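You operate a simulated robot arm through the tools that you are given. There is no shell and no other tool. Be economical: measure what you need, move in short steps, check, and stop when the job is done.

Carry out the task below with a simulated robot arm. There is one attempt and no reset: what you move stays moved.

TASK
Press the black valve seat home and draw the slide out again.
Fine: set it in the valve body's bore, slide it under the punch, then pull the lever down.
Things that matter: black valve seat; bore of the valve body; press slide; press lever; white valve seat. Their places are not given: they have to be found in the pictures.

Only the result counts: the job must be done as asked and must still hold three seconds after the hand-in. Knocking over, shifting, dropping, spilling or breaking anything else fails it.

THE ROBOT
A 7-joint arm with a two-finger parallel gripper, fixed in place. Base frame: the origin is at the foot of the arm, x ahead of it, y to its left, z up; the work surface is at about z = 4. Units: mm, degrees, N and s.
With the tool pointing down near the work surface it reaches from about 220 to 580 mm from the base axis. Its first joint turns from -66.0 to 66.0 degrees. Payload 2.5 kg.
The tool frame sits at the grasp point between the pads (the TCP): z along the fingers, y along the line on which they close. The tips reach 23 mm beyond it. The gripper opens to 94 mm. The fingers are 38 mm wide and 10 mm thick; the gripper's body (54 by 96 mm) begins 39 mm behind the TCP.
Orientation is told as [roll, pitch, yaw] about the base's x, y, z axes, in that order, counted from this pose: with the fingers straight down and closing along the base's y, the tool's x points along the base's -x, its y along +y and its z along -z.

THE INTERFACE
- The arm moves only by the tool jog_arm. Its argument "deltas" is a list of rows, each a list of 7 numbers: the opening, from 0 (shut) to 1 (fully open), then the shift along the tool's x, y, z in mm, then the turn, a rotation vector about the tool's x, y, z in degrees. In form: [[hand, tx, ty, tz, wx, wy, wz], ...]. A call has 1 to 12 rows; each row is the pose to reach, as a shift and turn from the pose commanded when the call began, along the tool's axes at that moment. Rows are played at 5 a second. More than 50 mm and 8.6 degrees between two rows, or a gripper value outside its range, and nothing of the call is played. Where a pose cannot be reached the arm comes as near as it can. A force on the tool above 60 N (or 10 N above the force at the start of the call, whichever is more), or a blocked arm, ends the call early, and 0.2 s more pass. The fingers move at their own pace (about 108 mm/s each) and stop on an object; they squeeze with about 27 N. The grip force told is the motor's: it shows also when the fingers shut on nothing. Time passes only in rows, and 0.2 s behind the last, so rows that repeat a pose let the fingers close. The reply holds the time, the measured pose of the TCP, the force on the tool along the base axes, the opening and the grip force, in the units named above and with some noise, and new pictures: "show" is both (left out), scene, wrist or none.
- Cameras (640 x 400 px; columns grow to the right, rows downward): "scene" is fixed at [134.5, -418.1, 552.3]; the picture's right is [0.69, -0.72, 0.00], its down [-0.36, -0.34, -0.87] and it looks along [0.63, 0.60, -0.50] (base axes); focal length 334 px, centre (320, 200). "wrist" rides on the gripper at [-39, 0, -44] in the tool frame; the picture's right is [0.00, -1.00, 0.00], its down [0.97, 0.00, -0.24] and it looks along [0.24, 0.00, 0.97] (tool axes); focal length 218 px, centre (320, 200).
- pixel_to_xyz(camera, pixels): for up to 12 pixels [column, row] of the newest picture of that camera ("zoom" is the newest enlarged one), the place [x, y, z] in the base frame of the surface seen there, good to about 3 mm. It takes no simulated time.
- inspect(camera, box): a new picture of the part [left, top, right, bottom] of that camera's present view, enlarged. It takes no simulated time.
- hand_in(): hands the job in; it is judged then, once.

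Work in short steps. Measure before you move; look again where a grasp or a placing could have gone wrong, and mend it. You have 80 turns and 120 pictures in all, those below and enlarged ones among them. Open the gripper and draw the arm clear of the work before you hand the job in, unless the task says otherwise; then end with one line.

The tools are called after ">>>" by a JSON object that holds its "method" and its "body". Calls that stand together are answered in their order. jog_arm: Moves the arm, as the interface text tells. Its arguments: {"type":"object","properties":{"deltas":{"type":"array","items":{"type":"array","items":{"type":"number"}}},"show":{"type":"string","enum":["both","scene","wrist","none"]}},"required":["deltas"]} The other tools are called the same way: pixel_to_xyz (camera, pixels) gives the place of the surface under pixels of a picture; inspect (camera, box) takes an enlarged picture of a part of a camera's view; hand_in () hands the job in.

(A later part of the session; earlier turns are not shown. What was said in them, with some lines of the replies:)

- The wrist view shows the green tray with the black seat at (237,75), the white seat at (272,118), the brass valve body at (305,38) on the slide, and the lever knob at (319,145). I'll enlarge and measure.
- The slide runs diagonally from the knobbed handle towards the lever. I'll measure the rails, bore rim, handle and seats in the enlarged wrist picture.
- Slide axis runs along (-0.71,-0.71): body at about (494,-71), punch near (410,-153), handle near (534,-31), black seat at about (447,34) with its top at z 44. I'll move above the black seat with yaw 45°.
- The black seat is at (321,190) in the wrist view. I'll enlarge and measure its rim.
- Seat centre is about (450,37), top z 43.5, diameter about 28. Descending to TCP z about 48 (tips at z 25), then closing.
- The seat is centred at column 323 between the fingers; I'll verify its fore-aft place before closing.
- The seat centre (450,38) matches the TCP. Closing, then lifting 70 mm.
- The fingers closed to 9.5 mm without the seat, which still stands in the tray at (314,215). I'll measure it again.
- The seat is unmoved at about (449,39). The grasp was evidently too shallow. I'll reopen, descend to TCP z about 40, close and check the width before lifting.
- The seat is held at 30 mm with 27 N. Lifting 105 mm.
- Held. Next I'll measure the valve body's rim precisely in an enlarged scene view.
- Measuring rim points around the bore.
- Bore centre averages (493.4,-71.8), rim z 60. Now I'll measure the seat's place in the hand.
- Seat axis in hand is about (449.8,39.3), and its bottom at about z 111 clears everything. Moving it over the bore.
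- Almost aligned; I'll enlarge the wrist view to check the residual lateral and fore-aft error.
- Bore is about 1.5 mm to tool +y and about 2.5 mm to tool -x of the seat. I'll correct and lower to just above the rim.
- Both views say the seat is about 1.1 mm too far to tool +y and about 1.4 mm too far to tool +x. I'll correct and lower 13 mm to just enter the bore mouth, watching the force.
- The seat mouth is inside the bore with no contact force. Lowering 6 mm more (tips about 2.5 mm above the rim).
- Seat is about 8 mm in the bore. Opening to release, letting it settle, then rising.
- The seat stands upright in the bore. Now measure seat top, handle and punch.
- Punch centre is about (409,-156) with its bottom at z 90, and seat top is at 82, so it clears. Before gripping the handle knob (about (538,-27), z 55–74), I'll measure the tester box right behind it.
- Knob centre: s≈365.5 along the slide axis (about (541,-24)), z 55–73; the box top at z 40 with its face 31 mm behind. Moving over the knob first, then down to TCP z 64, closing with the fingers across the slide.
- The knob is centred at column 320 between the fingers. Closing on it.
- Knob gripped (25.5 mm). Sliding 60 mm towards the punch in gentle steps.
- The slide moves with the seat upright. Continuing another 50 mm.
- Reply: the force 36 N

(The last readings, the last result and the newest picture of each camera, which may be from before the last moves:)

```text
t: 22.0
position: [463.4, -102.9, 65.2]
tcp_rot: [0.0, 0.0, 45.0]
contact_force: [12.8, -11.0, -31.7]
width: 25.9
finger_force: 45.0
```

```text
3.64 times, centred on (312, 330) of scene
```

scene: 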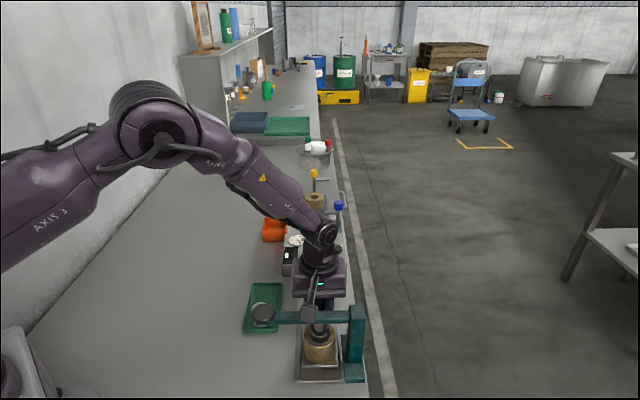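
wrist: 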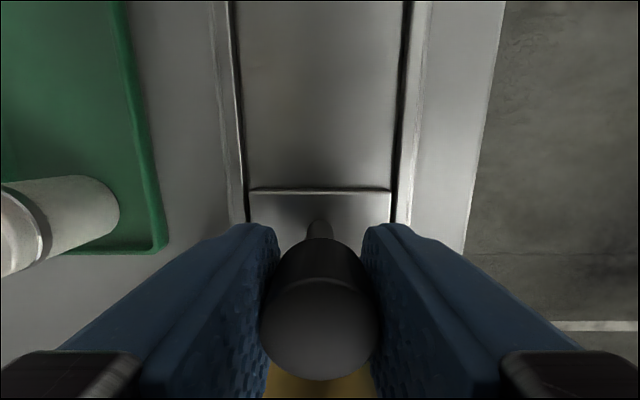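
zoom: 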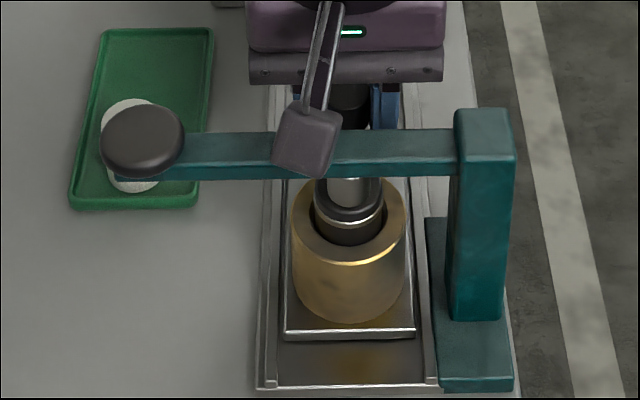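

The body is nearly under the punch; side force has built to about 17 N and -32 N vertical, so I ease the hand (+z down 1.5 mm, -y 1 mm) while going on in small steps.

>>> {"method": "jog_arm", "body": {"deltas": [[0.1, 0, -0.5, 1, 0, 0, 0], [0.1, 0, -1, 1.5, 0, 0, 0], [0.1, 3, -1.2, 1.6, 0, 0, 0], [0.1, 6, -1.2, 1.6, 0, 0, 0], [0.1, 6, -1.2, 1.6, 0, 0, 0]]}}

>>> {"method": "inspect", "body": {"camera": "scene", "box": [280, 305, 376, 385]}}

```text
t: 23.2
position: [459.5, -105.0, 65.6]
tcp_rot: [0.1, -0.1, 45.1]
contact_force: [-9.0, 9.6, 11.0]
width: 25.5
finger_force: 45.1
```

scene: 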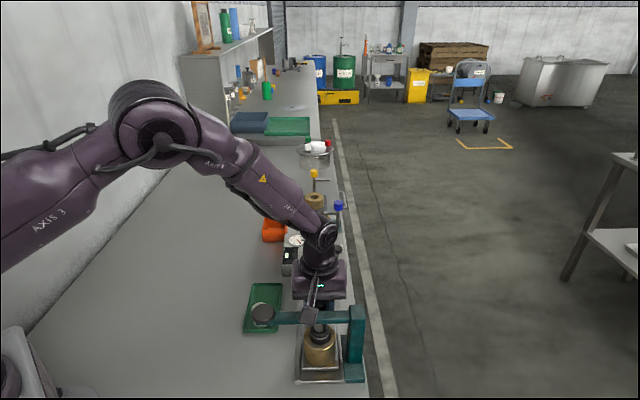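
wrist: 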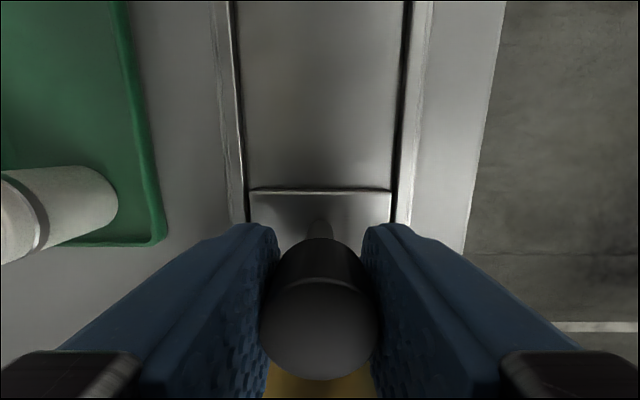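

```text
5.00 times, centred on (328, 345) of scene
```

zoom: 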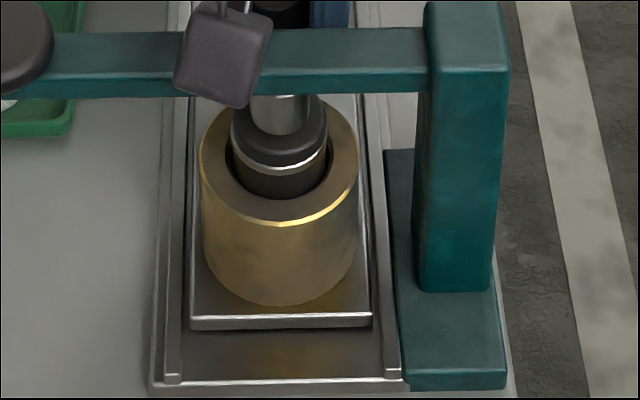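

Forces flipped sign but no end stop yet. I'll measure the seat, body and slide relative to the punch.

>>> {"method": "pixel_to_xyz", "body": {"camera": "zoom", "pixels": [[280, 120], [280, 128], [278, 150], [240, 140], [320, 140], [280, 217], [215, 190], [345, 190], [280, 320], [280, 380], [282, 105], [210, 150]]}}

>>> {"method": "pixel_to_xyz", "body": {"camera": "wrist", "pixels": [[320, 190], [320, 275], [320, 375], [320, 330], [265, 320], [376, 320]]}}

```text
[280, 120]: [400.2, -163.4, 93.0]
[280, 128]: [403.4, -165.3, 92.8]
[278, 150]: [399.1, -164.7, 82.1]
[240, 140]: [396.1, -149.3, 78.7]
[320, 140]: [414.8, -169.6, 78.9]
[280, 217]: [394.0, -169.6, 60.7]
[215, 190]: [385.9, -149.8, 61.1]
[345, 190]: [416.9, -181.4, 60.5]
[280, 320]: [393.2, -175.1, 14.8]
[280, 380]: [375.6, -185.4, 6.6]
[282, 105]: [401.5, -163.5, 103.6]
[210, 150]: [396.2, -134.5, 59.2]
```

```text
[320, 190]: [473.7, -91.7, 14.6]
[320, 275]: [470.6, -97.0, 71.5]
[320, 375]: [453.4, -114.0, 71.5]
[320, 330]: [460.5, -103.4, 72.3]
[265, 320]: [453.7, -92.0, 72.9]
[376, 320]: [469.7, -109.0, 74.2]
```

Body centre is at s≈184 and punch axis at ≈178.5, so about 5 mm remain. Pushing on in 1–2 mm steps, watching for a stop.

>>> {"method": "jog_arm", "body": {"deltas": [[0.1, 1, 0.5, -0.5, 0, 0, 0], [0.1, 2, 0.5, -0.5, 0, 0, 0], [0.1, 3, 0.5, -0.5, 0, 0, 0], [0.1, 4, 0.5, -0.5, 0, 0, 0], [0.1, 5, 0.5, -0.5, 0, 0, 0], [0.1, 5, 0.5, -0.5, 0, 0, 0]]}}

>>> {"method": "inspect", "body": {"camera": "scene", "box": [280, 305, 376, 385]}}

```text
t: 24.6
position: [455.3, -109.4, 65.6]
tcp_rot: [0.1, -0.1, 45.0]
contact_force: [-18.5, 19.0, 26.8]
width: 25.6
finger_force: 45.2
```

scene: 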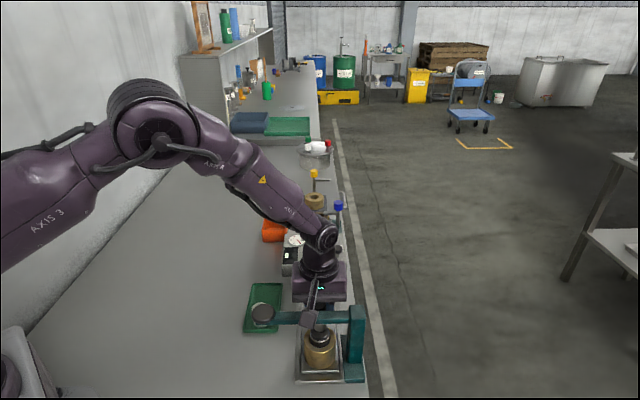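
wrist: 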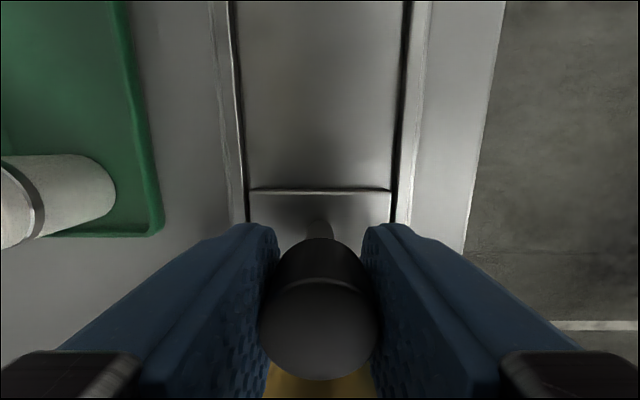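

```text
5.00 times, centred on (328, 345) of scene
```

zoom: 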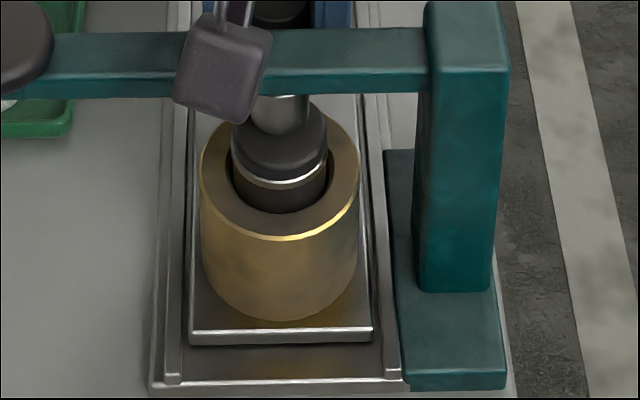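

By projection the body centre is at s≈178 and the punch axis ≈179.5, so they are almost concentric. I'll ease back 1 mm, then release the knob and rise.

>>> {"method": "jog_arm", "body": {"deltas": [[0.1, -1.2, 0.5, 0, 0, 0, 0], [0.1, -1.2, 0.5, 0, 0, 0, 0], [0.3, -1.2, 0.5, 0, 0, 0, 0], [0.45, -1.2, 0.5, 0, 0, 0, 0], [0.45, -1.2, 0.5, 0, 0, 0, 0], [0.45, -1.2, 0.5, -25, 0, 0, 0], [0.45, -11.2, 0.5, -60, 0, 0, 0], [0.45, -31.2, 0.5, -100, 0, 0, 0], [0.45, -31.2, 0.5, -125, 0, 0, 0], [0.45, -31.2, 0.5, -125, 0, 0, 0]]}}

>>> {"method": "inspect", "body": {"camera": "scene", "box": [240, 275, 384, 385]}}

>>> {"method": "inspect", "body": {"camera": "wrist", "box": [200, 150, 440, 300]}}

```text
t: 26.8
position: [477.9, -88.4, 191.4]
tcp_rot: [0.0, -0.1, 44.9]
contact_force: [0.3, 0.1, -0.5]
width: 42.1
finger_force: 0.1
```

scene: 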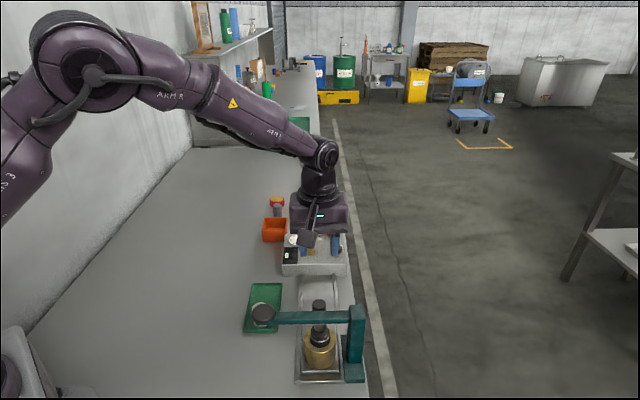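
wrist: 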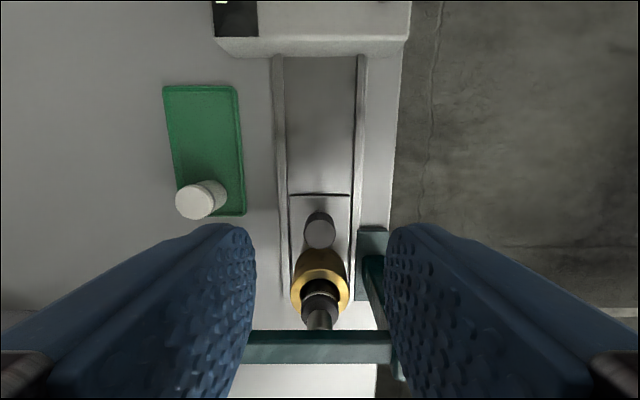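

```text
3.64 times, centred on (312, 330) of scene
```

zoom: 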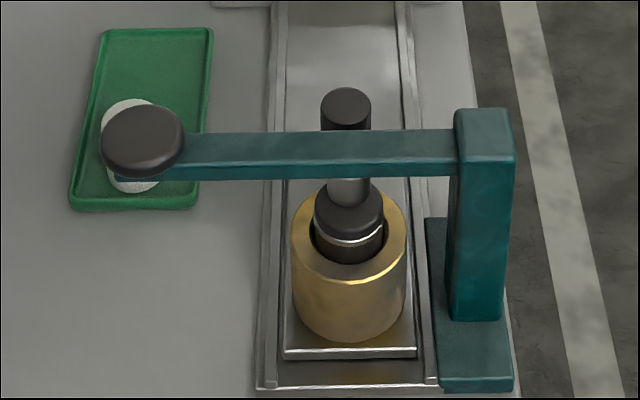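

```text
2.67 times, centred on (320, 225) of wrist
```

zoom: 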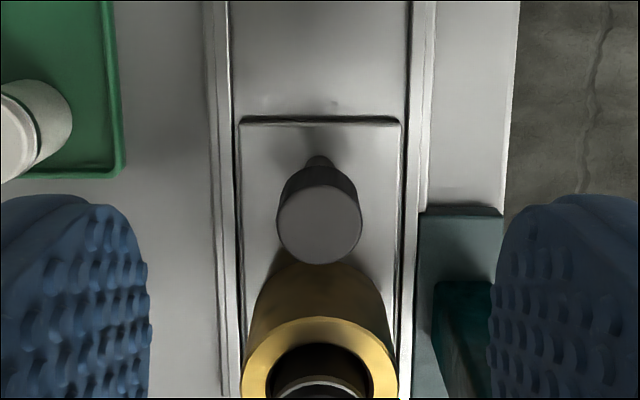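

The body sits concentric under the punch. Next, close the fingers and go above the lever knob at (345,-90), top z 129, staying at tip height about 165.

>>> {"method": "jog_arm", "body": {"deltas": [[0, 16, 15.5, 0, 0, 0, 0], [0, 32, 31, 0, 0, 0, 0], [0, 48, 46.5, 0, 0, 0, 0], [0, 64, 62, 0, 0, 0, 0], [0, 80, 77.5, 0, 0, 0, 0], [0, 95.8, 92.8, 0, 0, 0, 0], [0, 95.8, 92.8, 15, 0, 0, 0], [0, 95.8, 92.8, 15, 0, 0, 0]]}}

>>> {"method": "inspect", "body": {"camera": "scene", "box": [220, 255, 380, 385]}}

```text
t: 28.6
position: [342.9, -90.3, 175.7]
tcp_rot: [0.0, 0.1, 44.9]
contact_force: [0.3, -0.5, -0.1]
width: 0.3
finger_force: 26.9
```

scene: 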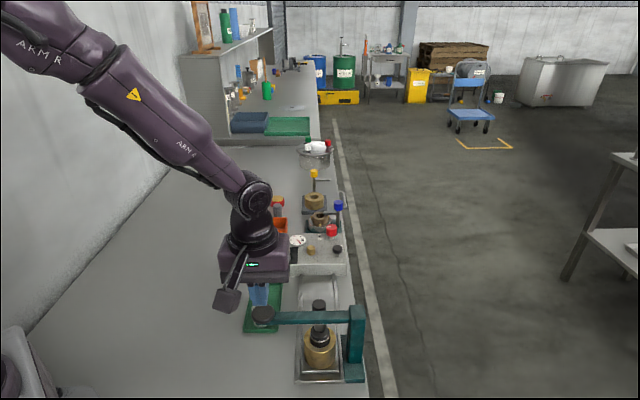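
wrist: 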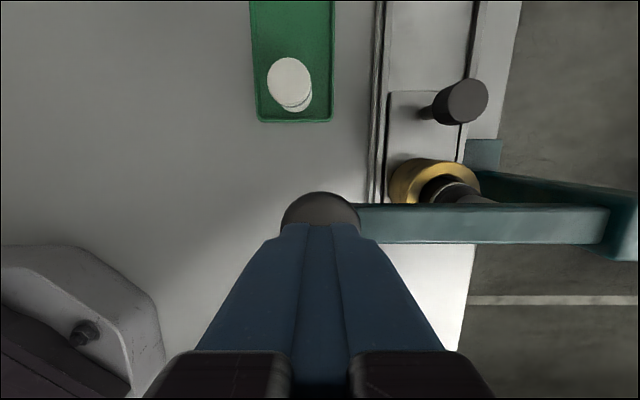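

```text
3.08 times, centred on (300, 320) of scene
```

zoom: 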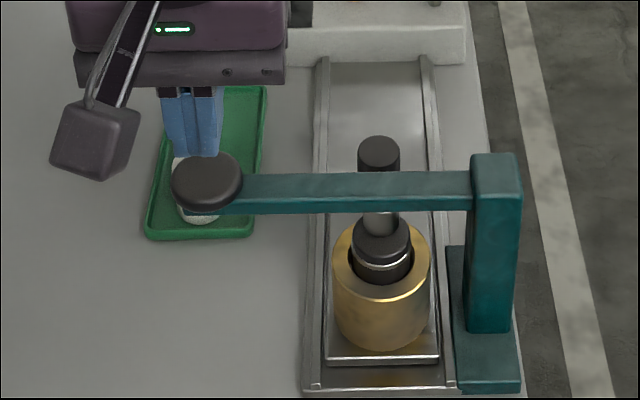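

The fingertips are directly above the knob (tips at z≈153, knob top 129). Descending onto it and pressing in 5 mm steps.

>>> {"method": "jog_arm", "body": {"deltas": [[0, 0, 0, 10, 0, 0, 0], [0, 0, 0, 18, 0, 0, 0], [0, 0, 0, 24, 0, 0, 0], [0, 0, 0, 28, 0, 0, 0], [0, 0, -0.2, 32, 0, 0, 0], [0, 0, -0.5, 36, 0, 0, 0], [0, 0, -1, 40, 0, 0, 0], [0, 0, -1.5, 44, 0, 0, 0], [0, 0, -2, 48, 0, 0, 0], [0, 0, -2, 48, 0, 0, 0]]}}

>>> {"method": "inspect", "body": {"camera": "scene", "box": [220, 255, 380, 385]}}

```text
t: 30.8
position: [345.8, -91.1, 126.1]
tcp_rot: [0.0, 0.0, 45.0]
contact_force: [-5.9, 6.6, 6.8]
width: 0.0
finger_force: 27.2
```

scene: 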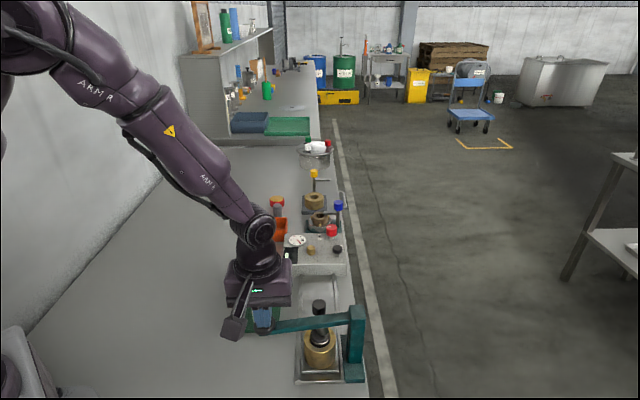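
wrist: 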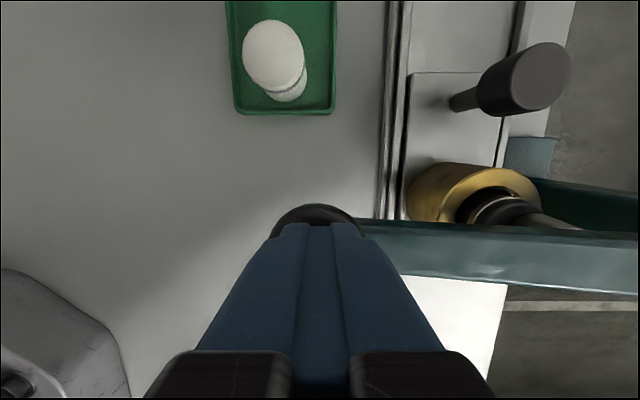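

```text
3.08 times, centred on (300, 320) of scene
```

zoom: 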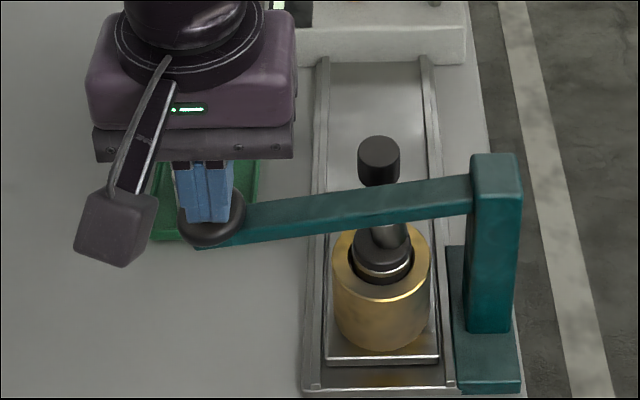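

The lever is turning freely (7 N) and the punch has come down to the seat. Pressing on in 4 mm steps.

>>> {"method": "jog_arm", "body": {"deltas": [[0, 0, -0.7, 4, 0, 0, 0], [0, 0, -1.5, 8, 0, 0, 0], [0, 0, -2.4, 12, 0, 0, 0], [0, 0, -3.4, 16, 0, 0, 0], [0, 0, -4.5, 20, 0, 0, 0], [0, 0, -4.5, 20, 0, 0, 0]]}}

>>> {"method": "inspect", "body": {"camera": "scene", "box": [220, 255, 380, 385]}}

```text
t: 32.0
position: [347.1, -93.0, 110.4]
tcp_rot: [0.2, 0.3, 45.0]
contact_force: [-11.5, 3.5, 29.3]
width: 0.0
finger_force: 27.5
stopped in row 5: the force on the tool passed its limit (the readings are from after the stop); the commanded pose is now the measured one
```

scene: 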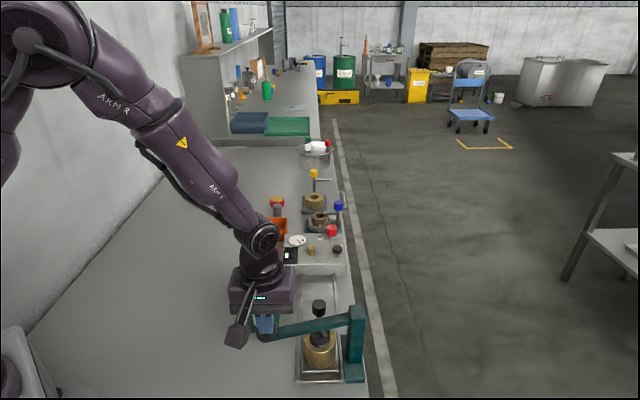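
wrist: 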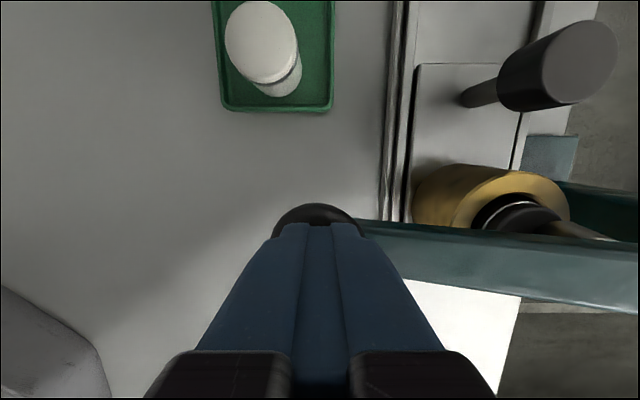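

```text
3.08 times, centred on (300, 320) of scene
```

zoom: 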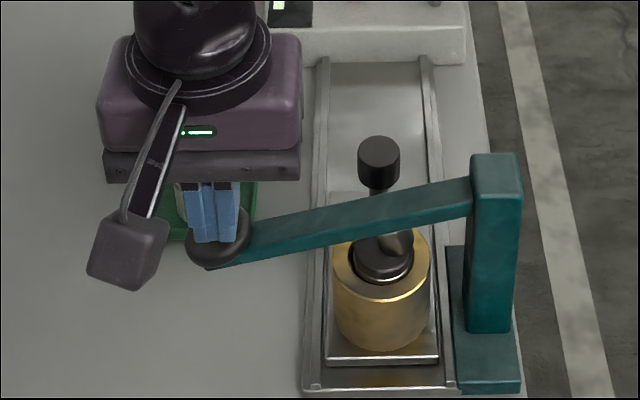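

The force limit tripped with the punch pressing on the seat. I'll look closely at how far the seat has gone.

>>> {"method": "inspect", "body": {"camera": "scene", "box": [288, 300, 352, 360]}}

>>> {"method": "inspect", "body": {"camera": "wrist", "box": [400, 140, 600, 265]}}

```text
6.67 times, centred on (320, 330) of scene
```

zoom: 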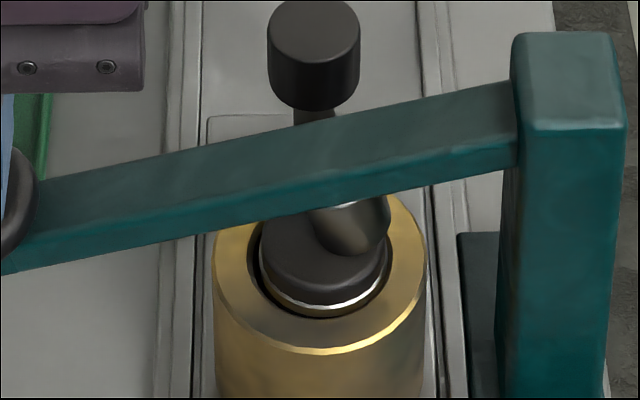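

```text
3.20 times, centred on (500, 202) of wrist
```

zoom: 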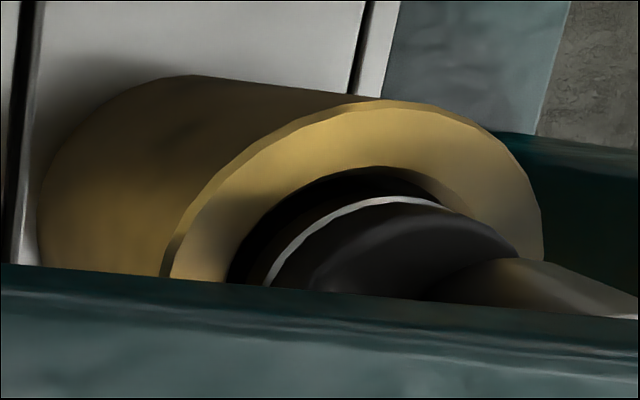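

The seat has gone down some 8–10 mm; the silver ring is just about at the rim. Pressing further in small steps to see whether it still yields.

>>> {"method": "jog_arm", "body": {"deltas": [[0, 0, -0.3, 1.5, 0, 0, 0], [0, 0, -0.6, 3, 0, 0, 0], [0, 0, -0.9, 4.5, 0, 0, 0], [0, 0, -1.2, 6, 0, 0, 0], [0, 0, -1.5, 7.5, 0, 0, 0], [0, 0, -1.8, 9, 0, 0, 0], [0, 0, -2.1, 10.5, 0, 0, 0]], "show": "none"}}

>>> {"method": "inspect", "body": {"camera": "scene", "box": [288, 300, 352, 360]}}

```text
t: 32.5
position: [348.2, -93.5, 111.3]
tcp_rot: [0.3, 0.1, 45.1]
contact_force: [-10.9, 4.2, 28.5]
width: 0.0
finger_force: 26.9
stopped in row 2: the force on the tool passed its limit (the readings are from after the stop); the commanded pose is now the measured one
```

```text
6.67 times, centred on (320, 330) of scene
```

zoom: 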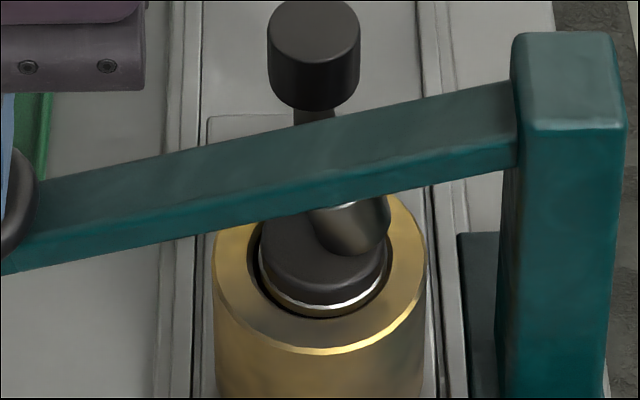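

It no longer yields. I'll measure the seat's top and ring against the rim.

>>> {"method": "pixel_to_xyz", "body": {"camera": "zoom", "pixels": [[290, 250], [280, 270], [320, 285], [320, 303], [320, 312], [320, 335], [270, 320], [380, 310], [345, 230], [245, 270]]}}

```text
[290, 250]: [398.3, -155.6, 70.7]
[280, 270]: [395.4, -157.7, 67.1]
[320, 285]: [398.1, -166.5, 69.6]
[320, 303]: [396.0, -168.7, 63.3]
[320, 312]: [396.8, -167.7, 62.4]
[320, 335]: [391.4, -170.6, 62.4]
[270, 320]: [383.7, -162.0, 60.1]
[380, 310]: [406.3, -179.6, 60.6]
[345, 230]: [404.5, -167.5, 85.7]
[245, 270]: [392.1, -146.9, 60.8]
```

Seat top is now at z≈70 (was 82), with the ring at about rim level. One more slow press with finer steps to make sure it is at its stop.

>>> {"method": "jog_arm", "body": {"deltas": [[0, 0, 0, 0.5, 0, 0, 0], [0, 0, 0, 1, 0, 0, 0], [0, 0, 0, 1.4, 0, 0, 0], [0, 0, 0, 1.8, 0, 0, 0], [0, 0, 0, 2.1, 0, 0, 0], [0, 0, 0, 2.4, 0, 0, 0], [0, 0, 0, 2.7, 0, 0, 0]], "show": "none"}}

>>> {"method": "inspect", "body": {"camera": "scene", "box": [288, 300, 352, 360]}}

```text
t: 33.3
position: [348.5, -92.9, 111.8]
tcp_rot: [0.1, 0.3, 45.2]
contact_force: [-11.0, 2.8, 28.3]
width: 0.0
finger_force: 26.8
stopped in row 4: the force on the tool passed its limit (the readings are from after the stop); the commanded pose is now the measured one
```

```text
6.67 times, centred on (320, 330) of scene
```

zoom: 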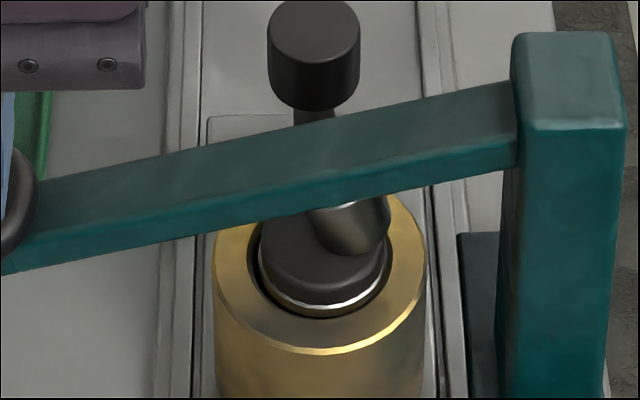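

Nothing moves: it is at its stop. Raising the hand slowly to see whether the lever springs back.

>>> {"method": "jog_arm", "body": {"deltas": [[0, 0, 0.5, -4, 0, 0, 0], [0, 0, 1, -8, 0, 0, 0], [0, 0, 1.5, -13, 0, 0, 0], [0, 0, 2, -18, 0, 0, 0], [0, 0, 3, -24, 0, 0, 0], [0, 0, 4, -30, 0, 0, 0], [0, 0, 5, -40, 0, 0, 0], [0, 0, 5, -55, 0, 0, 0], [0, 0, 5, -75, 0, 0, 0], [0, 0, 5, -75, 0, 0, 0]]}}

>>> {"method": "inspect", "body": {"camera": "scene", "box": [288, 300, 352, 360]}}

```text
t: 35.5
position: [343.6, -89.2, 185.0]
tcp_rot: [0.3, 0.2, 45.1]
contact_force: [0.2, -0.8, 0.2]
width: 0.0
finger_force: 27.5
```

scene: 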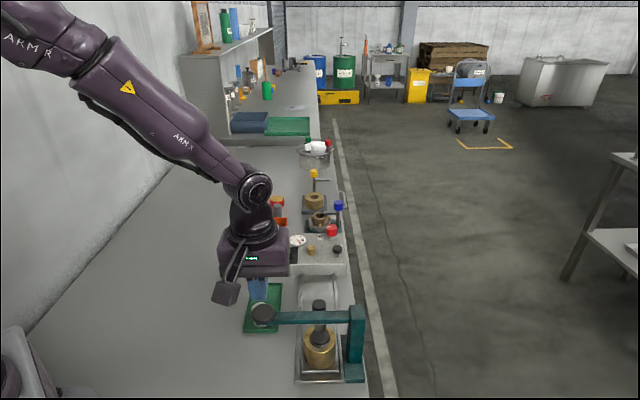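
wrist: 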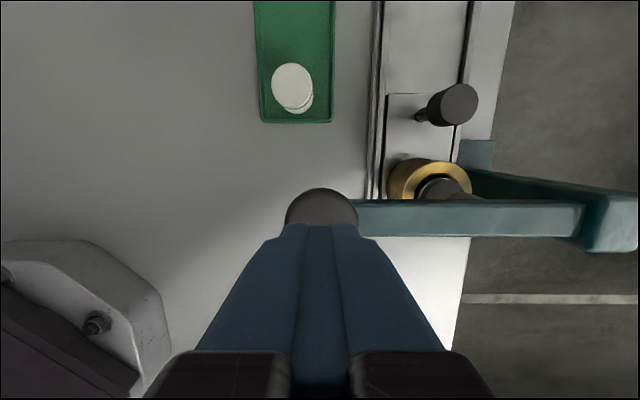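

```text
6.67 times, centred on (320, 330) of scene
```

zoom: 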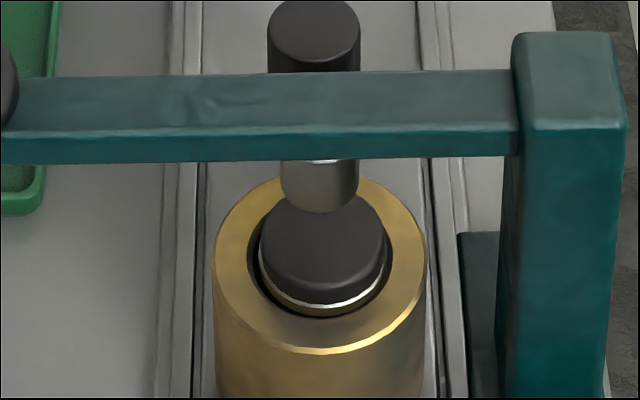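

The lever sprang back and the seat stays pressed with the ring at the rim. Now moving back over the slide's knob (s≈246) with fingers half open.

>>> {"method": "jog_arm", "body": {"deltas": [[0.45, -13, -18.6, -5, 0, 0, 0], [0.45, -26, -37.3, -5, 0, 0, 0], [0.45, -40, -56, -5, 0, 0, 0], [0.45, -53, -74.6, -5, 0, 0, 0], [0.45, -65.9, -93.3, -5, 0, 0, 0], [0.45, -65.9, -93.3, -5, 0, 0, 0], [0.45, -65.9, -93.3, -5, 0, 0, 0]]}}

>>> {"method": "pixel_to_xyz", "body": {"camera": "scene", "pixels": [[320, 302], [320, 306], [314, 305], [325, 305]]}}

```text
t: 37.1
position: [457.9, -108.3, 190.0]
tcp_rot: [0.2, 0.2, 45.1]
contact_force: [-0.5, -1.1, -0.5]
width: 42.3
finger_force: 0.1
```

scene: 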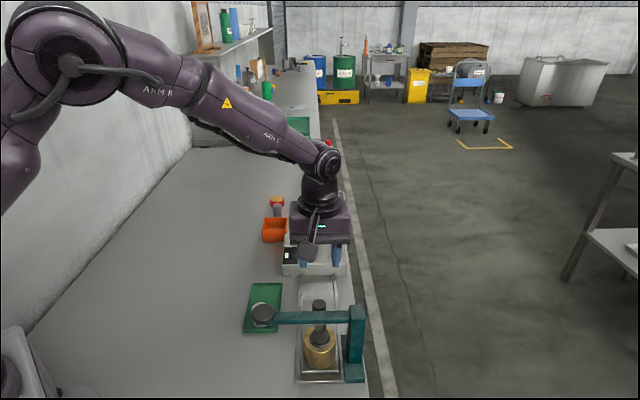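
wrist: 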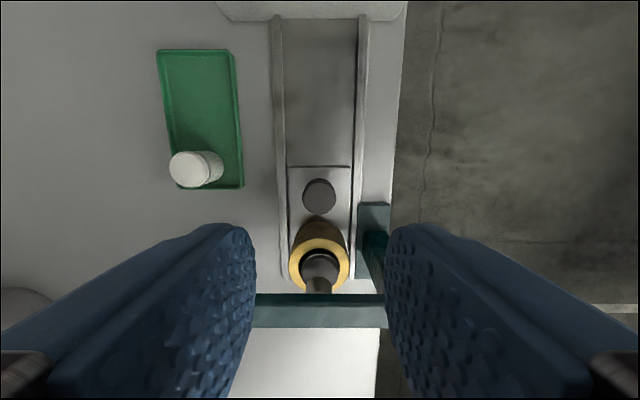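

```text
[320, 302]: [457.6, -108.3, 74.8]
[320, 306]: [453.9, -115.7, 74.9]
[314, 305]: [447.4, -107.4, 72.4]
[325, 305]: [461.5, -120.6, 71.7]
```

Measuring the knob in the wrist picture at (319,196).

>>> {"method": "pixel_to_xyz", "body": {"camera": "wrist", "pixels": [[319, 196], [319, 181], [319, 209], [306, 196], [332, 196]]}}

```text
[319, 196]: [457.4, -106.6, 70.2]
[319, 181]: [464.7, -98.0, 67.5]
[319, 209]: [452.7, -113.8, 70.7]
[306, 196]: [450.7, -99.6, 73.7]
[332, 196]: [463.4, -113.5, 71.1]
```

Knob centre ≈ (457,-107), practically under the TCP. Descending to z 65 and closing.

>>> {"method": "jog_arm", "body": {"deltas": [[0.45, 0, 0.7, 30, 0, 0, 0], [0.45, 0, 0.7, 65, 0, 0, 0], [0.45, 0, 0.7, 95, 0, 0, 0], [0.45, 0, 0.7, 115, 0, 0, 0], [0.45, 0, 0.7, 125, 0, 0, 0], [0.45, 0, 0.7, 125, 0, 0, 0], [0.1, 0, 0.7, 125, 0, 0, 0], [0.1, 0, 0.7, 125, 0, 0, 0], [0.1, 0, 0.7, 125, 0, 0, 0]]}}

```text
t: 39.1
position: [457.5, -109.5, 64.5]
tcp_rot: [0.1, 0.1, 45.1]
contact_force: [10.0, -2.1, -11.9]
width: 25.8
finger_force: 45.4
```

scene: 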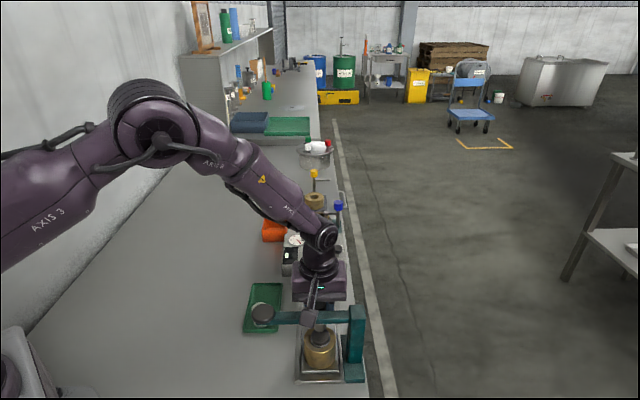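
wrist: 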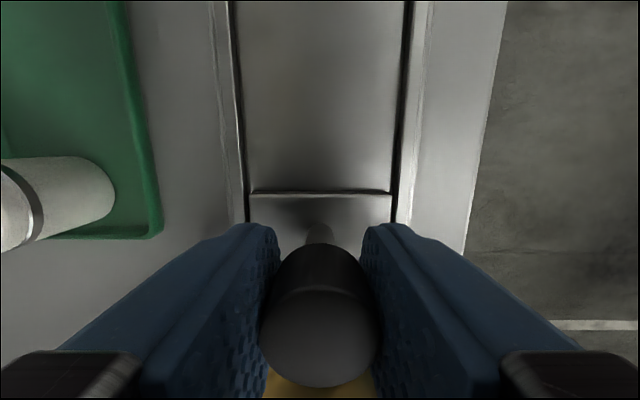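

Knob gripped. Drawing the slide out 60 mm.

>>> {"method": "jog_arm", "body": {"deltas": [[0.1, -3, -0.3, 0.3, 0, 0, 0], [0.1, -8, -0.3, 0.3, 0, 0, 0], [0.1, -14, -0.3, 0.3, 0, 0, 0], [0.1, -21, -0.3, 0.3, 0, 0, 0], [0.1, -28, -0.3, 0.3, 0, 0, 0], [0.1, -35, -0.3, 0.3, 0, 0, 0], [0.1, -42, -0.3, 0.3, 0, 0, 0], [0.1, -49, -0.3, 0.3, 0, 0, 0], [0.1, -55, -0.3, 0.3, 0, 0, 0], [0.1, -59, -0.3, 0.3, 0, 0, 0], [0.1, -60, -0.3, 0.3, 0, 0, 0], [0.1, -60, -0.3, 0.3, 0, 0, 0]]}}

```text
t: 41.7
position: [498.8, -67.1, 64.4]
tcp_rot: [-0.1, 0.1, 45.2]
contact_force: [2.2, -3.5, 12.3]
width: 25.8
finger_force: 45.1
```

scene: 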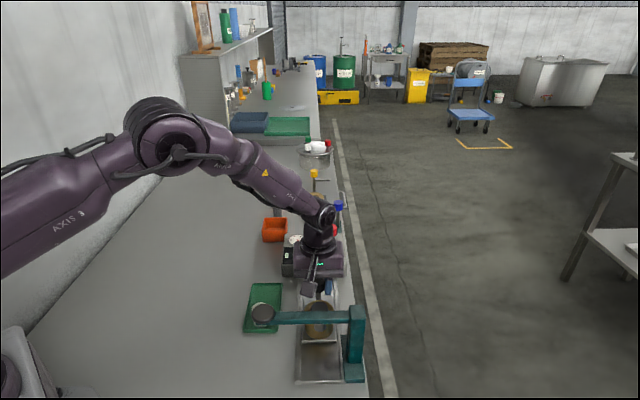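
wrist: 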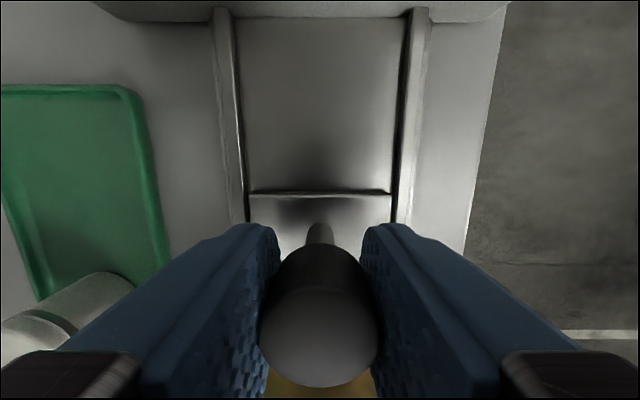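

Moving freely. Drawing out another 56 mm, slowing at the end.

>>> {"method": "jog_arm", "body": {"deltas": [[0.1, -3, 0, -0.3, 0, 0, 0], [0.1, -8, 0, -0.3, 0, 0, 0], [0.1, -14, 0, -0.3, 0, 0, 0], [0.1, -21, 0, -0.3, 0, 0, 0], [0.1, -28, 0, -0.3, 0, 0, 0], [0.1, -35, 0, -0.3, 0, 0, 0], [0.1, -42, 0, -0.3, 0, 0, 0], [0.1, -48, 0, -0.3, 0, 0, 0], [0.1, -53, 0, -0.3, 0, 0, 0], [0.1, -56, 0, -0.3, 0, 0, 0], [0.1, -58, 0, -0.3, 0, 0, 0], [0.1, -58, 0, -0.3, 0, 0, 0]]}}

>>> {"method": "pixel_to_xyz", "body": {"camera": "wrist", "pixels": [[320, 190], [320, 330]]}}

```text
t: 44.3
position: [540.2, -25.6, 65.1]
tcp_rot: [0.0, 0.1, 45.0]
contact_force: [8.2, -6.8, 1.6]
width: 25.7
finger_force: 44.1
```

scene: 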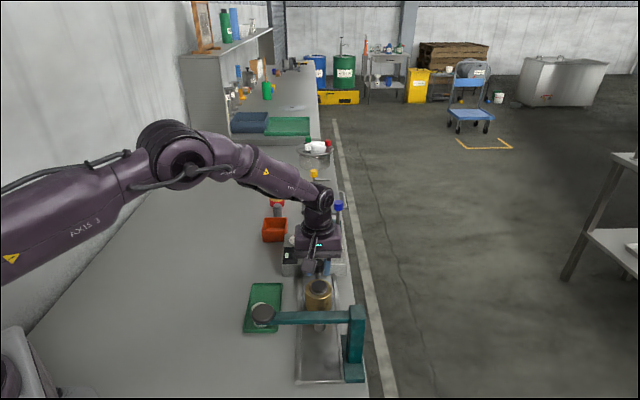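
wrist: 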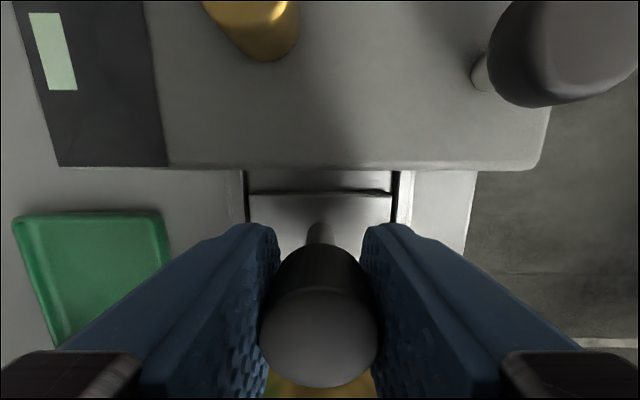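

```text
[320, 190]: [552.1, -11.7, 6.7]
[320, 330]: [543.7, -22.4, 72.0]
```

Nearly at the original place (box edge row 168 vs 172 earlier). Drawing 2.5 mm more, then releasing and rising.

>>> {"method": "jog_arm", "body": {"deltas": [[0.1, -1, 0, 0, 0, 0, 0], [0.1, -2, 0, 0, 0, 0, 0], [0.1, -3, 0, 0, 0, 0, 0], [0.1, -3, 0, 0, 0, 0, 0], [0.3, -3, 0, 0, 0, 0, 0], [0.45, -3, 0, 0, 0, 0, 0], [0.45, -3, 0, 0, 0, 0, 0], [0.45, -3, 0, -30, 0, 0, 0], [0.45, -3, 0, -70, 0, 0, 0], [0.45, 30, 0, -100, 0, 0, 0], [0.45, 60, 0, -120, 0, 0, 0], [0.45, 60, 0, -120, 0, 0, 0]]}}

>>> {"method": "inspect", "body": {"camera": "scene", "box": [288, 250, 352, 310]}}

>>> {"method": "inspect", "body": {"camera": "wrist", "box": [240, 60, 400, 260]}}

```text
t: 46.9
position: [497.5, -67.1, 184.9]
tcp_rot: [0.3, 0.2, 45.2]
contact_force: [0.2, -0.5, -0.2]
width: 42.2
finger_force: 0.1
```

scene: 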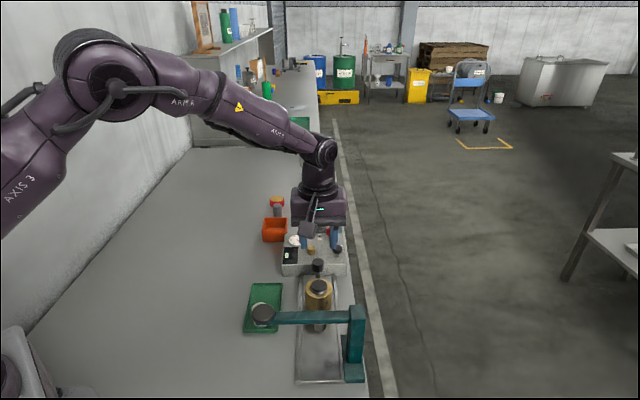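
wrist: 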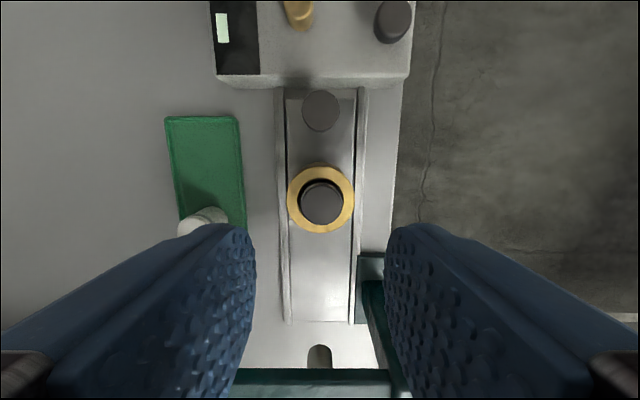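

```text
6.67 times, centred on (320, 280) of scene
```

zoom: 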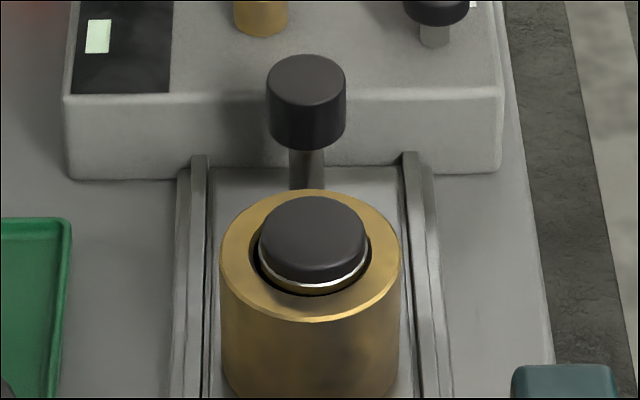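

```text
2.00 times, centred on (320, 160) of wrist
```

zoom: 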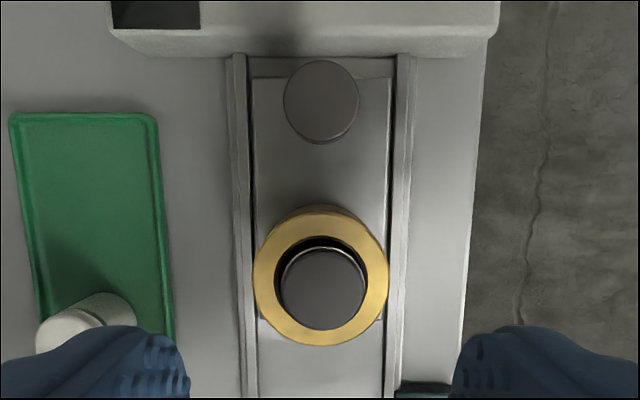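

The slide is back at its starting place. A closer look at the seat to judge whether it is really home.

>>> {"method": "inspect", "body": {"camera": "scene", "box": [300, 272, 338, 302]}}

>>> {"method": "inspect", "body": {"camera": "wrist", "box": [280, 160, 360, 240]}}

```text
13.33 times, centred on (319, 287) of scene
```

zoom: 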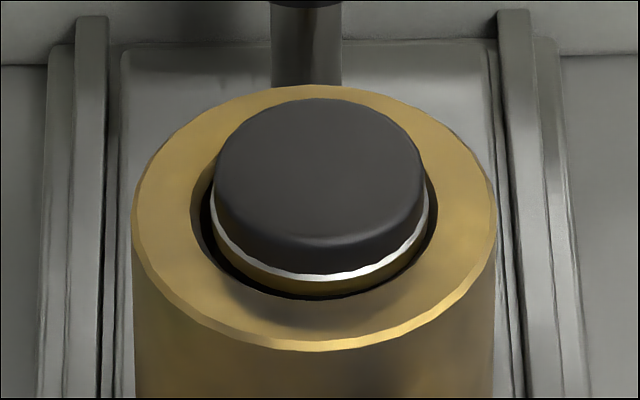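

```text
5.00 times, centred on (320, 200) of wrist
```

zoom: 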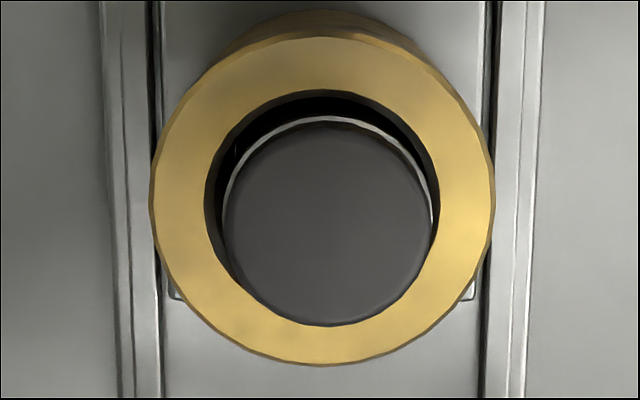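

The silver ring sits evenly at the rim, and the seat is upright and pressed against a rigid stop; slide, lever and white seat are in place. Opening the hand and rising clear.

>>> {"method": "jog_arm", "body": {"deltas": [[0.6, 0, 0, -30, 0, 0, 0], [0.8, 0, 10, -60, 0, 0, 0], [0.8, 0, 30, -90, 0, 0, 0], [0.8, 0, 30, -90, 0, 0, 0]], "show": "scene"}}

```text
t: 47.9
position: [477.5, -45.2, 274.3]
tcp_rot: [0.1, 0.1, 45.1]
contact_force: [-0.1, 0.0, -0.1]
width: 75.1
finger_force: 0.0
```

scene: 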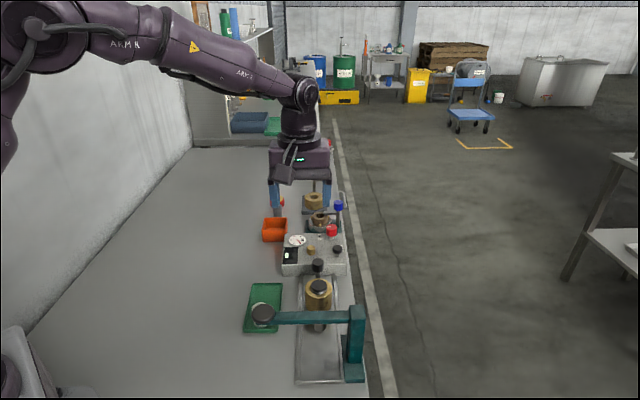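

The arm is clear and everything stands in its place. Handing in.

>>> {"method": "hand_in", "body": {}}

```text
The job is handed in.
```

I pressed the black valve seat into the valve body's bore until it stopped moving, with its silver ring level with the rim, then drew the slide back to where it started; the white seat was not touched.
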